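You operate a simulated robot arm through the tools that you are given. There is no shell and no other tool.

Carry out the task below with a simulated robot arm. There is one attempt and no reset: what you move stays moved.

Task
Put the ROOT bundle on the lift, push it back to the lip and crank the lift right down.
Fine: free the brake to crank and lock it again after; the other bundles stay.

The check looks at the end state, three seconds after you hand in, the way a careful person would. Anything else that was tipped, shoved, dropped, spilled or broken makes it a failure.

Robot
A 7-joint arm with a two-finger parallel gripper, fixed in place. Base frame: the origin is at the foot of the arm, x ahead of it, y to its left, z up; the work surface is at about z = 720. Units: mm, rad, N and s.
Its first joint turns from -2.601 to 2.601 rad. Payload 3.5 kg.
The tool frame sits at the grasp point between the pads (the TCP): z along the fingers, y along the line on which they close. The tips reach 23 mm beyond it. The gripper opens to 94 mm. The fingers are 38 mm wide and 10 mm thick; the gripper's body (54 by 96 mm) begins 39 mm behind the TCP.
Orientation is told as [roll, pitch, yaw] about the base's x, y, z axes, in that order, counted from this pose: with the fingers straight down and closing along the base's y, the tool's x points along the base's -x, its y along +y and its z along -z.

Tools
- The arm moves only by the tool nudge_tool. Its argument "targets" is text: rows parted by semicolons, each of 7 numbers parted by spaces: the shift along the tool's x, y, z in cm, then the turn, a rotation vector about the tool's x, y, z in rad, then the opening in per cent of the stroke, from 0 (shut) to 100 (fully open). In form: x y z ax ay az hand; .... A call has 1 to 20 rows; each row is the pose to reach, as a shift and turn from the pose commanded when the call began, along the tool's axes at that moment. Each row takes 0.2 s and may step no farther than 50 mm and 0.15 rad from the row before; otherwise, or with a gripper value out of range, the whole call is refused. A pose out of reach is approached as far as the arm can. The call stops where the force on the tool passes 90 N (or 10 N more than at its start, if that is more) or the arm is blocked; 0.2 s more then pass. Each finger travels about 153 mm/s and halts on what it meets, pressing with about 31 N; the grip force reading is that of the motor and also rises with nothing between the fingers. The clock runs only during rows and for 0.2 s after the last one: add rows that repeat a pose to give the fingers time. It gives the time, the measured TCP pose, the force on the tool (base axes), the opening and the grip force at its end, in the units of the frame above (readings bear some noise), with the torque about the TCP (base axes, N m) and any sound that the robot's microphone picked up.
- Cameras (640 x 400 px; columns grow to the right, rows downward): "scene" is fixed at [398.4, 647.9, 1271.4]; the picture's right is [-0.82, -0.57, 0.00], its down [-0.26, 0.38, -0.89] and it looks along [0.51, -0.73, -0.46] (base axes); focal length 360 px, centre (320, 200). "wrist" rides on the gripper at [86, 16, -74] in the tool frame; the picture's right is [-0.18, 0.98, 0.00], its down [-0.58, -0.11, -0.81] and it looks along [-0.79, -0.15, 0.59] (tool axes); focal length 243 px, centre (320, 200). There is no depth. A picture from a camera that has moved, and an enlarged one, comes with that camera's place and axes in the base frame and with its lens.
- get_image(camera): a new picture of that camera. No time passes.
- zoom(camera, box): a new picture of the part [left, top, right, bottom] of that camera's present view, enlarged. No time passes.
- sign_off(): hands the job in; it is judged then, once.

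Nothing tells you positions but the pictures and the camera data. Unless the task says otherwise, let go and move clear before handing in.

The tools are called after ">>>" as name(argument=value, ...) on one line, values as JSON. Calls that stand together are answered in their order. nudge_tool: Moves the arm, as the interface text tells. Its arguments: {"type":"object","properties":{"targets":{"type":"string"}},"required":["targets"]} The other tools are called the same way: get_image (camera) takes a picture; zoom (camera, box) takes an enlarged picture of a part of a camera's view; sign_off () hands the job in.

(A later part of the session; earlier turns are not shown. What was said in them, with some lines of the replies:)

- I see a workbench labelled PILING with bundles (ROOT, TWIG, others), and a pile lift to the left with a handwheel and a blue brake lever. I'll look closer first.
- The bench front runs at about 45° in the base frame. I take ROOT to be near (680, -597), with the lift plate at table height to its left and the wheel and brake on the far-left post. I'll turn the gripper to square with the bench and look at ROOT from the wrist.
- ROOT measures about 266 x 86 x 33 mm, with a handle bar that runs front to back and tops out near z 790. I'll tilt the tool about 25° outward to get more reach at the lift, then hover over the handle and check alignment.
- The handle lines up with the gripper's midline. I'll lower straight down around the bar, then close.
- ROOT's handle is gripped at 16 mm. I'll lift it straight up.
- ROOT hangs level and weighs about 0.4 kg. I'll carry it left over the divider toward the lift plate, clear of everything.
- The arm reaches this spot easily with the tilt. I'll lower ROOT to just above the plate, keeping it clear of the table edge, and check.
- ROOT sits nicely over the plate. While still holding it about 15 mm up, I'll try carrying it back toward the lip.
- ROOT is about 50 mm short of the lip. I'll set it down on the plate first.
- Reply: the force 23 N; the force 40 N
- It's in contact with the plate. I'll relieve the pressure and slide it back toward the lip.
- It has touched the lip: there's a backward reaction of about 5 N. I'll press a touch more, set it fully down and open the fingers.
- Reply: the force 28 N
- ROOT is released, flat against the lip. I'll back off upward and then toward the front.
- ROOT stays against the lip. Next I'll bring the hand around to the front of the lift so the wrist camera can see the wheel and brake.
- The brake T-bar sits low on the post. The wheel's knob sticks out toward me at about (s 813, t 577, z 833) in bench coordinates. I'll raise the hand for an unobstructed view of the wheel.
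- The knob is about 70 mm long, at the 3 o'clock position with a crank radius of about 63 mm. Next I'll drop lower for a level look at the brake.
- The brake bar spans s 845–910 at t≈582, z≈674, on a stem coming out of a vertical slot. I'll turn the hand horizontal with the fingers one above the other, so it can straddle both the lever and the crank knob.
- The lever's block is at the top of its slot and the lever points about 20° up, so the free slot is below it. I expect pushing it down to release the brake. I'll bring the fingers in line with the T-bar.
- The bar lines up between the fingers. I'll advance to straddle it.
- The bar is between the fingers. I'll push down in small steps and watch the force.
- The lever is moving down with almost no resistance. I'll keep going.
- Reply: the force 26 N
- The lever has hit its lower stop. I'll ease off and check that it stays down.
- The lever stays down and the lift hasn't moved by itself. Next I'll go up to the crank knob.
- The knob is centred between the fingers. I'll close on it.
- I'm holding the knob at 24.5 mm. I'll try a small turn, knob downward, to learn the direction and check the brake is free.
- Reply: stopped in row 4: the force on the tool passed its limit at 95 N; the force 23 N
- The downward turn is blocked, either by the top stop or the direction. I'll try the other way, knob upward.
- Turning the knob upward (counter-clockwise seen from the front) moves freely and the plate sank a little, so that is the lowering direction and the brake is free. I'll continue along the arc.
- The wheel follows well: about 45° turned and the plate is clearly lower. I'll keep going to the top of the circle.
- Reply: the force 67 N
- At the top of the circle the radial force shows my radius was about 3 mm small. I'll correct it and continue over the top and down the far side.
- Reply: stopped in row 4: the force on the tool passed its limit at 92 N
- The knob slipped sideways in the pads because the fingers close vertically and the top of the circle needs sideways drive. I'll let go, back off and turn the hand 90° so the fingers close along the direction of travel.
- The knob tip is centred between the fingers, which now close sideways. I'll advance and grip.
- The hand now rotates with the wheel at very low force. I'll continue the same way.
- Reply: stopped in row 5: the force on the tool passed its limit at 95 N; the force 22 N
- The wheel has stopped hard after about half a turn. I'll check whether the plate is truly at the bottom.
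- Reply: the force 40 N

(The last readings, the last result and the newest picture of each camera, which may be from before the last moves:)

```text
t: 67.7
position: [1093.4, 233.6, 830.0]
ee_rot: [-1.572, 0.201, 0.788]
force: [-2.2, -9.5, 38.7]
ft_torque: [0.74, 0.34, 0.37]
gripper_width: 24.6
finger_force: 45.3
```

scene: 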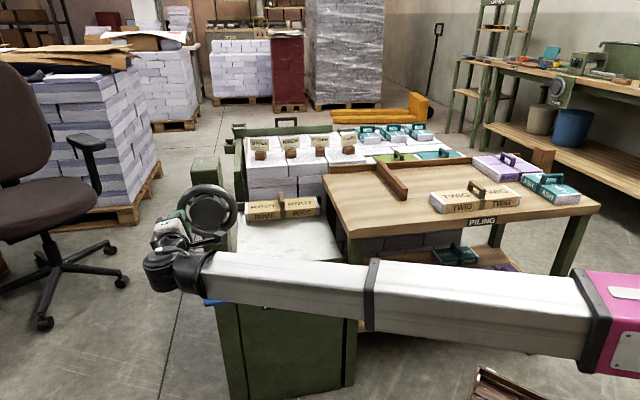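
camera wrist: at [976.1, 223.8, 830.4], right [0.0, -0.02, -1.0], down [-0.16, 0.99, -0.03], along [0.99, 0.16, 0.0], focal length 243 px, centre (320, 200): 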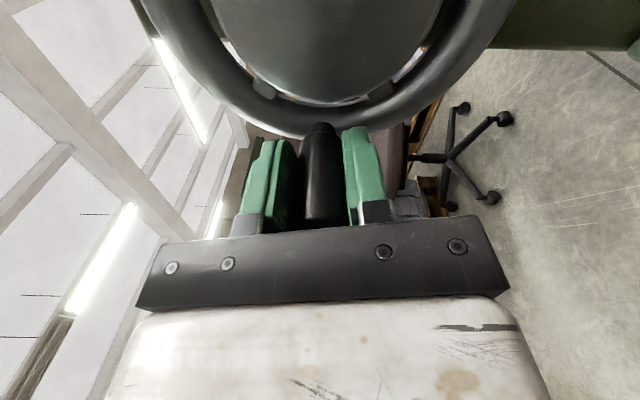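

>>> nudge_tool(targets="0 -0.1 0 0 0 0 20; 0 -0.1 0 0 0 0 60; 0 -0.1 0 0 0 0 60; 0 -0.1 -3 0 0 0 60; 0 -0.1 -7 0 0 0 60; 0 -0.1 -9.5 0 0 0 60; 0 -0.1 -9.5 0 0 0 60")

>>> get_image(camera="wrist")

>>> get_image(camera="scene")

```text
t: 69.2
position: [1025.9, 301.7, 826.4]
ee_rot: [-1.569, 0.201, 0.788]
force: [-0.1, 0.9, 0.2]
ft_torque: [-0.02, 0.02, -0.04]
gripper_width: 56.6
finger_force: 0.1
```

```text
taken
camera wrist: at [909.2, 291.3, 829.0], right [-0.01, -0.01, -1.0], down [-0.15, 0.99, -0.01], along [0.99, 0.15, -0.01], focal length 243 px, centre (320, 200)
```

wrist: 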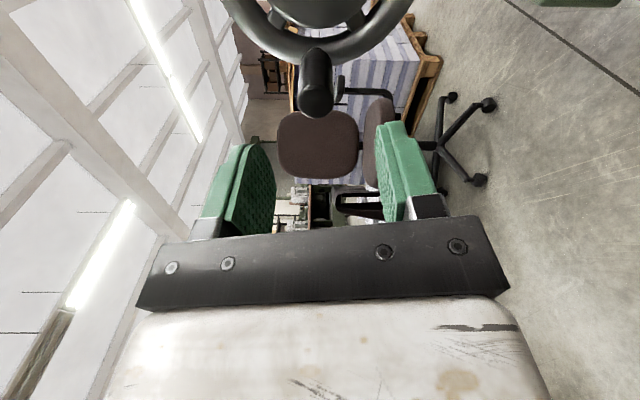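

```text
taken
```

scene: 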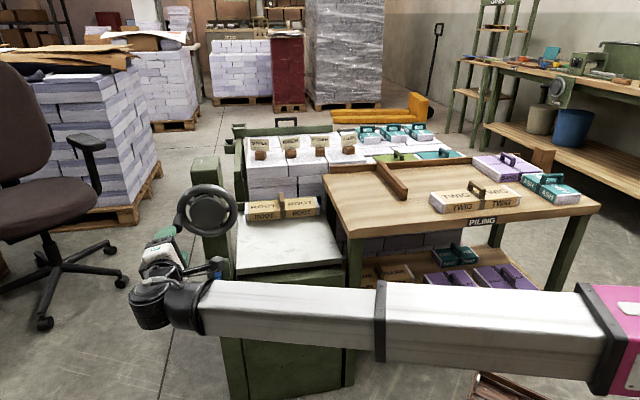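

>>> zoom(camera="scene", box=[200, 170, 370, 300])

```text
3.08 times, centred on (285, 235) of scene
camera zoom: at [398.4, 647.9, 1271.4], right [-0.82, -0.57, 0.0], down [-0.26, 0.38, -0.89], along [0.51, -0.73, -0.46], focal length 1109 px, centre (428, 92)
```

zoom: 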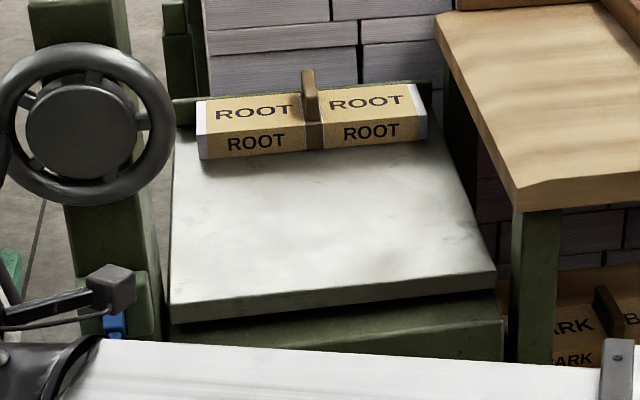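

The plate has come down about 130 mm to just above the housing, and the knob has gone exactly half a turn to a hard stop, so the lift is at its bottom. Next I'll go back down to the brake lever to lock it.

>>> nudge_tool(targets="0.25 3 -1 0 0 0.03 60; 0.5 7.5 -1.2 0 0 0.07 60; 0.75 12 -1.2 0 0 0.1 60; 1 16.5 -1.2 0 0 0.14 60; 1.3 21 -1.2 0 0 0.17 60; 1.5 23.8 -1.2 0 0 0.2 60; 1.5 23.8 -1.2 0 0 0.2 60")

>>> get_image(camera="wrist")

>>> get_image(camera="scene")

```text
t: 70.8
position: [973.2, 268.0, 599.8]
ee_rot: [-1.569, 0.002, 0.788]
force: [0.1, 1.0, 0.1]
ft_torque: [-0.01, 0.03, 0.02]
gripper_width: 56.3
finger_force: 0.1
```

```text
taken
camera wrist: at [858.6, 258.8, 583.0], right [0.13, 0.13, -0.98], down [-0.16, 0.98, 0.11], along [0.98, 0.14, 0.15], focal length 243 px, centre (320, 200)
```

wrist: 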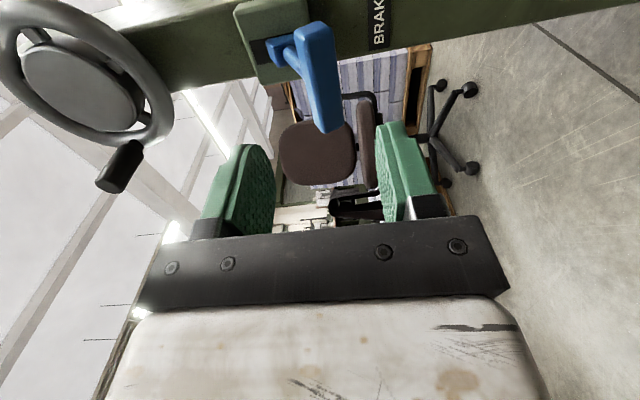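

```text
taken
```

scene: 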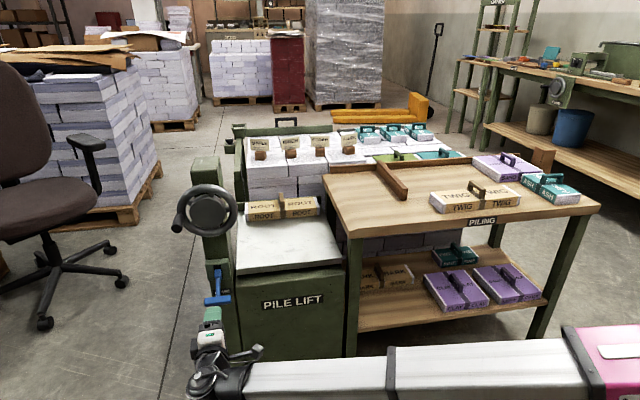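

>>> zoom(camera="scene", box=[220, 170, 360, 310])

>>> nudge_tool(targets="0 0 2 0 0 0 60; 0 0 4 0 0 0 60; 0 0 6 0 0 0 60; 0 0 7.4 0 0 0 60; 0 0 7.4 0 0 0 60")

>>> get_image(camera="wrist")

```text
2.86 times, centred on (290, 240) of scene
camera zoom: at [398.4, 647.9, 1271.4], right [-0.82, -0.57, 0.0], down [-0.26, 0.38, -0.89], along [0.51, -0.73, -0.46], focal length 1030 px, centre (406, 86)
```

zoom: 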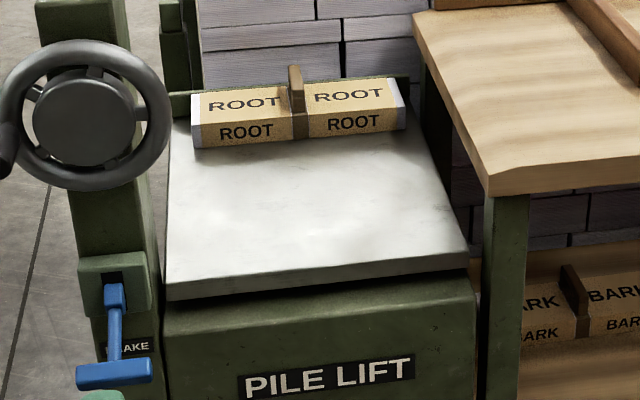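

```text
t: 72.0
position: [1025.1, 216.5, 599.2]
ee_rot: [-1.568, 0.002, 0.787]
force: [-0.2, 0.7, 0.2]
ft_torque: [0.03, 0.03, 0.04]
gripper_width: 56.0
finger_force: 0.1
```

```text
taken
camera wrist: at [910.0, 207.4, 583.6], right [0.13, 0.13, -0.98], down [-0.16, 0.98, 0.11], along [0.98, 0.14, 0.15], focal length 243 px, centre (320, 200)
```

wrist: 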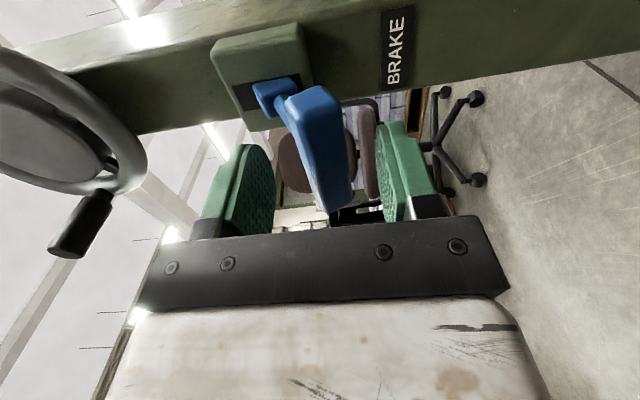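

The bar is between the fingers again. I'll lift it up toward the locked position.

>>> nudge_tool(targets="0 -0.7 0 0 0 0 60; 0 -1.4 0 0 0 0 60; 0 -2.1 0 0 0 0 60; 0 -2.8 0 0 0 0 60; 0 -3.5 0 0 0 0 60; 0 -4.2 0 0 0 0 60; 0 -4.9 0 0 0 0 60; 0 -5.6 0 0 0 0 60; 0 -6.3 0 0 0 0 60; 0 -7.0 0 0 0 0 60; 0 -7.5 0 0 0 0 60; 0 -7.5 0 0 0 0 60")

>>> get_image(camera="wrist")

```text
t: 74.7
position: [1026.8, 215.1, 672.8]
ee_rot: [-1.57, 0.003, 0.79]
force: [0.6, -0.7, -3.2]
ft_torque: [0.0, -0.04, 0.02]
gripper_width: 57.3
finger_force: 0.9
```

```text
taken
camera wrist: at [911.4, 206.4, 657.9], right [0.13, 0.13, -0.98], down [-0.16, 0.98, 0.11], along [0.98, 0.14, 0.15], focal length 243 px, centre (320, 200)
```

wrist: 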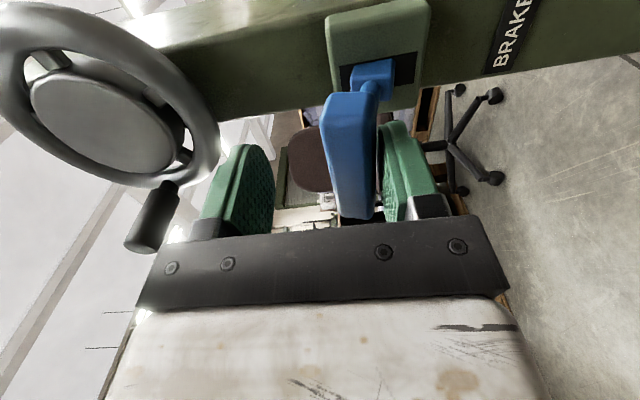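

>>> nudge_tool(targets="0 -0.5 0 0 0 0 60; 0 -1.0 0 0 0 0 60; 0 -1.5 0 0 0 0 60; 0 -1.5 0 0 0 0 60")

>>> nudge_tool(targets="0 -0.4 0 0 0 0 60; 0 -0.8 0 0 0 0 60; 0 -0.8 0 0 0 0 60")

>>> get_image(camera="wrist")

```text
t: 75.7
position: [1026.1, 215.0, 688.5]
ee_rot: [-1.569, 0.003, 0.788]
force: [1.6, -1.7, -4.6]
ft_torque: [0.1, -0.04, 0.07]
gripper_width: 58.3
finger_force: 2.3
```

```text
t: 76.5
position: [1025.5, 214.7, 694.9]
ee_rot: [-1.564, 0.001, 0.789]
force: [0.9, 0.1, -28.2]
ft_torque: [0.74, -0.1, 0.12]
gripper_width: 68.8
finger_force: 14.4
```

```text
taken
camera wrist: at [910.6, 206.4, 679.5], right [0.12, 0.13, -0.98], down [-0.16, 0.98, 0.11], along [0.98, 0.14, 0.14], focal length 243 px, centre (320, 200)
```

wrist: 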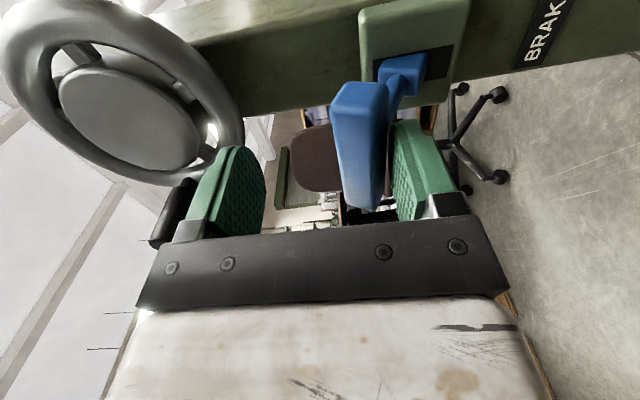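

The lever is back at its upper stop, at the same height it started from. I'll ease off and withdraw, then look.

>>> nudge_tool(targets="0 0.6 0 0 0 0 62; 0 1.2 0 0 0 0 62; 0 1.2 0 0 0 0 62; 0 1.2 -3 0 0 0 62; 0 1.2 -7 0 0 0 62; 0 1.2 -11 0 0 0 62; 0 1.2 -15 0 0 0 62; 0 1.2 -19 0 0 0 62; 0 1.2 -19 0 0 0 62")

>>> get_image(camera="wrist")

>>> get_image(camera="scene")

>>> zoom(camera="scene", box=[170, 160, 350, 310])

```text
t: 78.5
position: [890.4, 348.0, 686.7]
ee_rot: [-1.568, 0.003, 0.788]
force: [0.1, 0.9, 0.7]
ft_torque: [-0.04, -0.01, -0.02]
gripper_width: 58.4
finger_force: 0.0
```

```text
taken
camera wrist: at [774.3, 339.1, 671.6], right [0.13, 0.13, -0.98], down [-0.16, 0.98, 0.11], along [0.98, 0.14, 0.15], focal length 243 px, centre (320, 200)
```

wrist: 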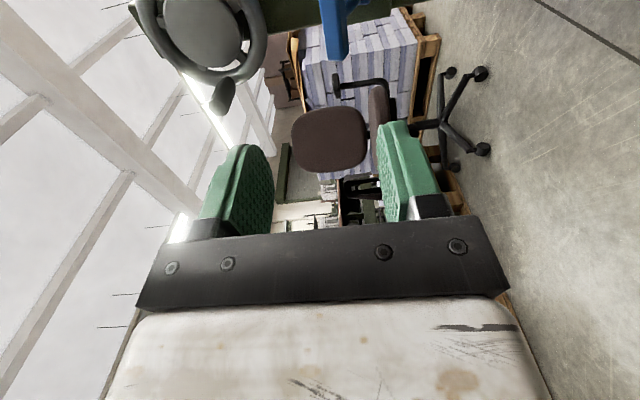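

```text
taken
```

scene: 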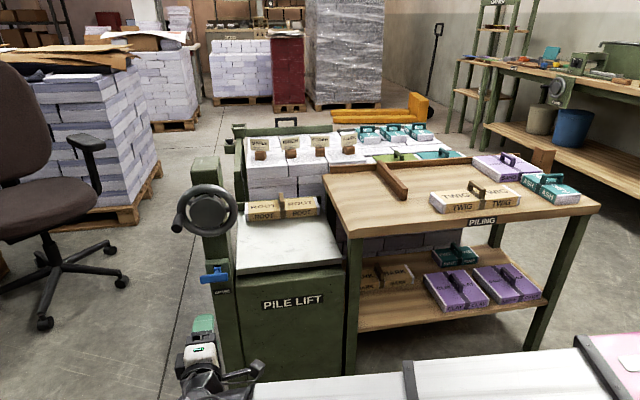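

```text
2.67 times, centred on (260, 235) of scene
camera zoom: at [398.4, 647.9, 1271.4], right [-0.82, -0.57, 0.0], down [-0.26, 0.38, -0.89], along [0.51, -0.73, -0.46], focal length 961 px, centre (480, 107)
```

zoom: 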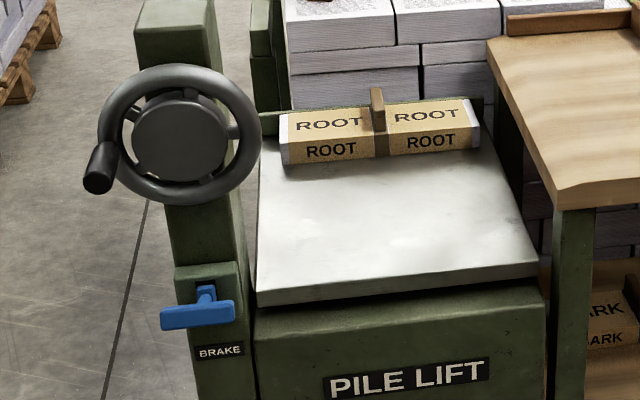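

The brake is back in its starting position and the lift is down. I'll check that ROOT is still snug against the lip.

>>> zoom(camera="scene", box=[235, 180, 335, 235])

>>> zoom(camera="scene", box=[190, 250, 250, 300])

```text
6.40 times, centred on (285, 208) of scene
camera zoom: at [398.4, 647.9, 1271.4], right [-0.82, -0.57, 0.0], down [-0.26, 0.38, -0.89], along [0.51, -0.73, -0.46], focal length 2306 px, centre (544, 152)
```

zoom: 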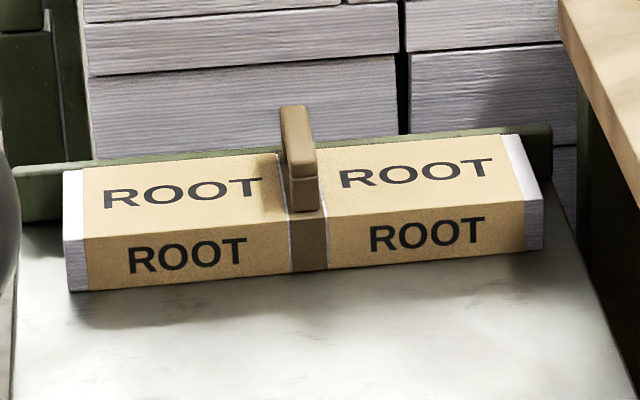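

```text
8.00 times, centred on (220, 275) of scene
camera zoom: at [398.4, 647.9, 1271.4], right [-0.82, -0.57, 0.0], down [-0.26, 0.38, -0.89], along [0.51, -0.73, -0.46], focal length 2883 px, centre (1120, -400)
```

zoom: 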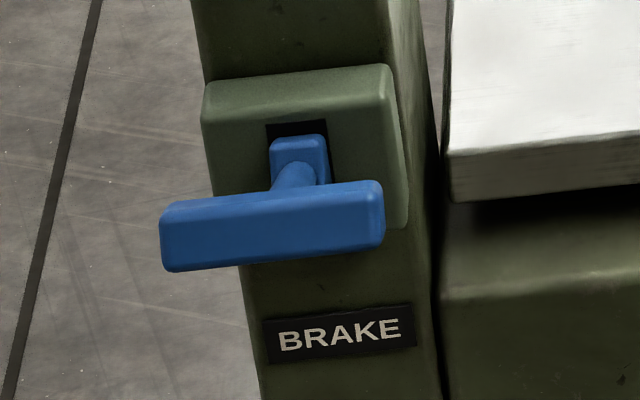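

>>> nudge_tool(targets="0 -4.5 0 0 0 0.14 60; 0 -9 0 0 0 0.28 60; 0 -13.5 0 0 0 0.42 60; 0 -18 0 0 0 0.56 60; 0 -22.5 0 0 0 0.7 60; 0 -27 0 0 0 0.84 60; 0 -29 0 0 0 0.98 60; 0 -29 0 0 0 1.12 60; 0 -29 0 0 0 1.26 60; 0 -29 0 0 0 1.4 60; 0 -29 0 0 0 1.54 60; 0 -29 0 0 0 1.571 60; 0 -29 0 0 0 1.571 60")

>>> nudge_tool(targets="0 0 0 0 0.14 0 60; 0 0 0 0 0.28 0 60; 0 0 0 0 0.42 0 60; 0 0 0 0 0.56 0 60; 0 0 0 0 0.7 0 60; 0 0 0 0 0.84 0 60; 0 0 0 0 0.98 0 60; 0 0 0 0 1.12 0 60; 0 0 0 0 1.26 0 60; 0 0 0 0 1.26 0 60")

>>> get_image(camera="wrist")

>>> get_image(camera="scene")

```text
t: 81.2
position: [892.7, 348.0, 974.9]
ee_rot: [-0.127, -1.569, -0.655]
force: [0.2, 0.4, -0.1]
ft_torque: [-0.04, 0.03, -0.04]
gripper_width: 56.6
finger_force: 0.0
```

```text
t: 83.5
position: [891.3, 347.6, 975.7]
ee_rot: [-0.002, -0.307, -0.783]
force: [1.3, 0.1, -0.1]
ft_torque: [0.01, 0.02, 0.0]
gripper_width: 56.5
finger_force: 0.0
```

```text
taken
camera wrist: at [827.0, 433.8, 1020.3], right [0.82, 0.57, 0.05], down [0.14, -0.3, 0.94], along [0.56, -0.76, -0.32], focal length 243 px, centre (320, 200)
```

wrist: 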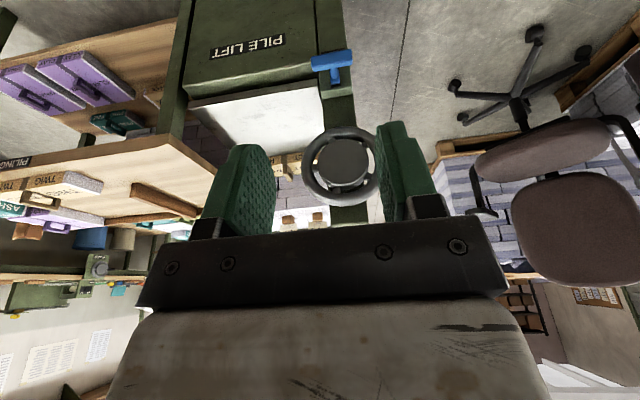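

```text
taken
```

scene: 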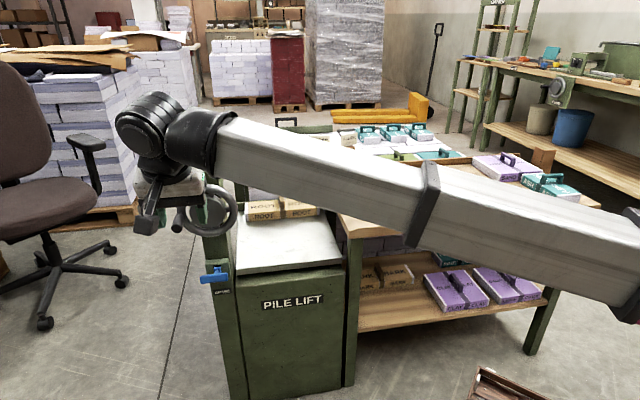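

>>> nudge_tool(targets="0 -4 0 0 0 0 60; 0 -8.5 0 0 0 0 60; 0 -13 0 0 0 0 60; 0 -17.5 0 0 0 0 60; 0 -20.8 0 0 0 0 60; -4.3 -20.8 1.4 0 0.05 0 60; -8.6 -20.8 2.7 0 0.1 0 60; -12.9 -20.8 4.1 0 0.15 0 60; -17.2 -20.8 5.4 0 0.2 0 60; -21.4 -20.8 6.8 0 0.25 0 60; -25.7 -20.8 8.2 0 0.307 0 60; -30 -20.8 9.5 0 0.35 0 60; -34.3 -20.8 10.9 0 0.35 0 60; -38.1 -20.8 12.1 0 0.35 0 60; -38.1 -20.8 12.1 0 0.35 0 60")

>>> get_image(camera="wrist")

>>> zoom(camera="wrist", box=[220, 20, 480, 160])

```text
t: 86.7
position: [1030.7, -79.8, 975.6]
ee_rot: [-0.002, 0.042, -0.782]
force: [-0.6, -0.6, 0.0]
ft_torque: [-0.01, 0.0, -0.03]
gripper_width: 56.4
finger_force: 0.1
```

```text
taken
camera wrist: at [981.5, -9.6, 1053.8], right [0.82, 0.57, -0.01], down [0.36, -0.51, 0.78], along [0.44, -0.65, -0.62], focal length 243 px, centre (320, 200)
```

wrist: 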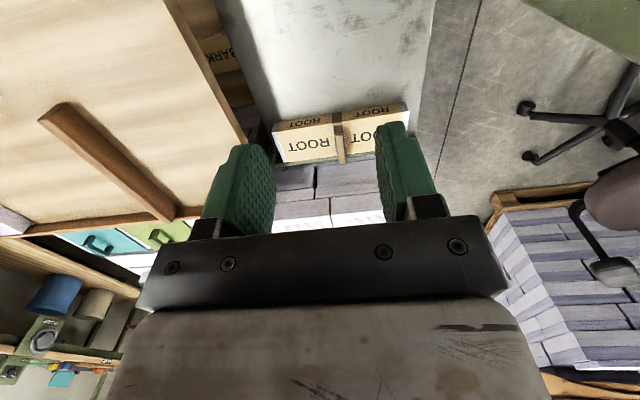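

```text
2.46 times, centred on (350, 90) of wrist
camera zoom: at [981.5, -9.6, 1053.8], right [0.82, 0.57, -0.01], down [0.36, -0.51, 0.78], along [0.44, -0.65, -0.62], focal length 597 px, centre (246, 471)
```

zoom: 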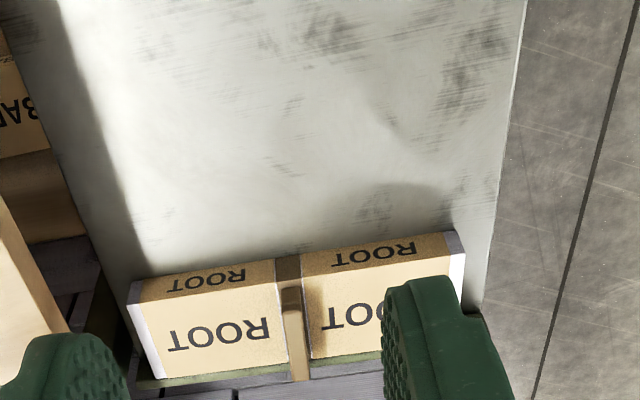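

>>> zoom(camera="wrist", box=[265, 130, 345, 180])

>>> get_image(camera="scene")

```text
8.00 times, centred on (305, 155) of wrist
camera zoom: at [981.5, -9.6, 1053.8], right [0.82, 0.57, -0.01], down [0.36, -0.51, 0.78], along [0.44, -0.65, -0.62], focal length 1941 px, centre (440, 560)
```

zoom: 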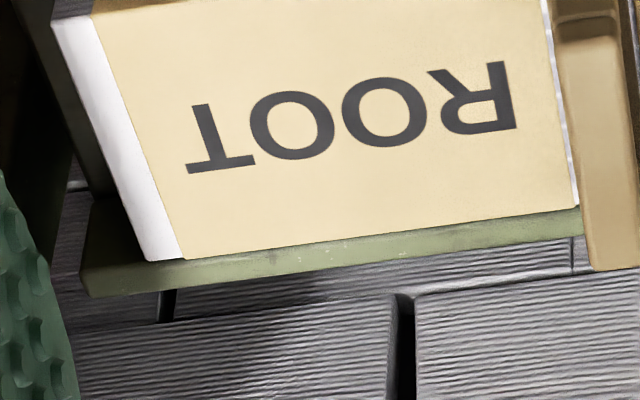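

```text
taken
```

scene: 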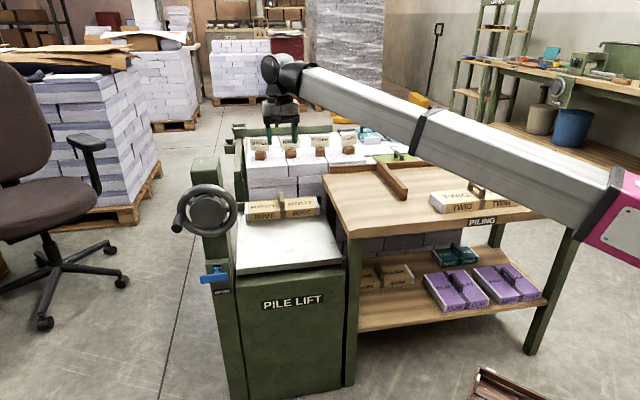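

ROOT sits flat and flush against the lip. The lift is at its hard bottom stop, the brake is locked again, the other bundles haven't moved and the arm is clear. I'm handing in.

>>> sign_off()

```text
The job is handed in.
```

The ROOT bundle is on the lift, flush against the lip. The lift is cranked right down and the brake is locked again. I've handed the job in, but no verdict came back.

- **Bundle:** I carried ROOT over by its handle and pressed it back until it pushed against the lip. A close look from above afterwards showed no gap between the bundle and the lip.
- **Lift:** The plate came down about 130 mm. The wheel turned half a turn and then stopped hard at over 90 N. I took that as the bottom stop; a thin gap still shows between the plate and the housing.
- **Brake:** I pushed the lever down to free it. After cranking I lifted it back to its upper stop, the same position it started in.
- **Everything else:** The other bundles I could see in the last pictures hadn't moved. The gripper is open and clear, above the lift.

While cranking, the knob slipped in the gripper once, so I let go, turned the hand and gripped it again. Nothing was knocked or dropped.
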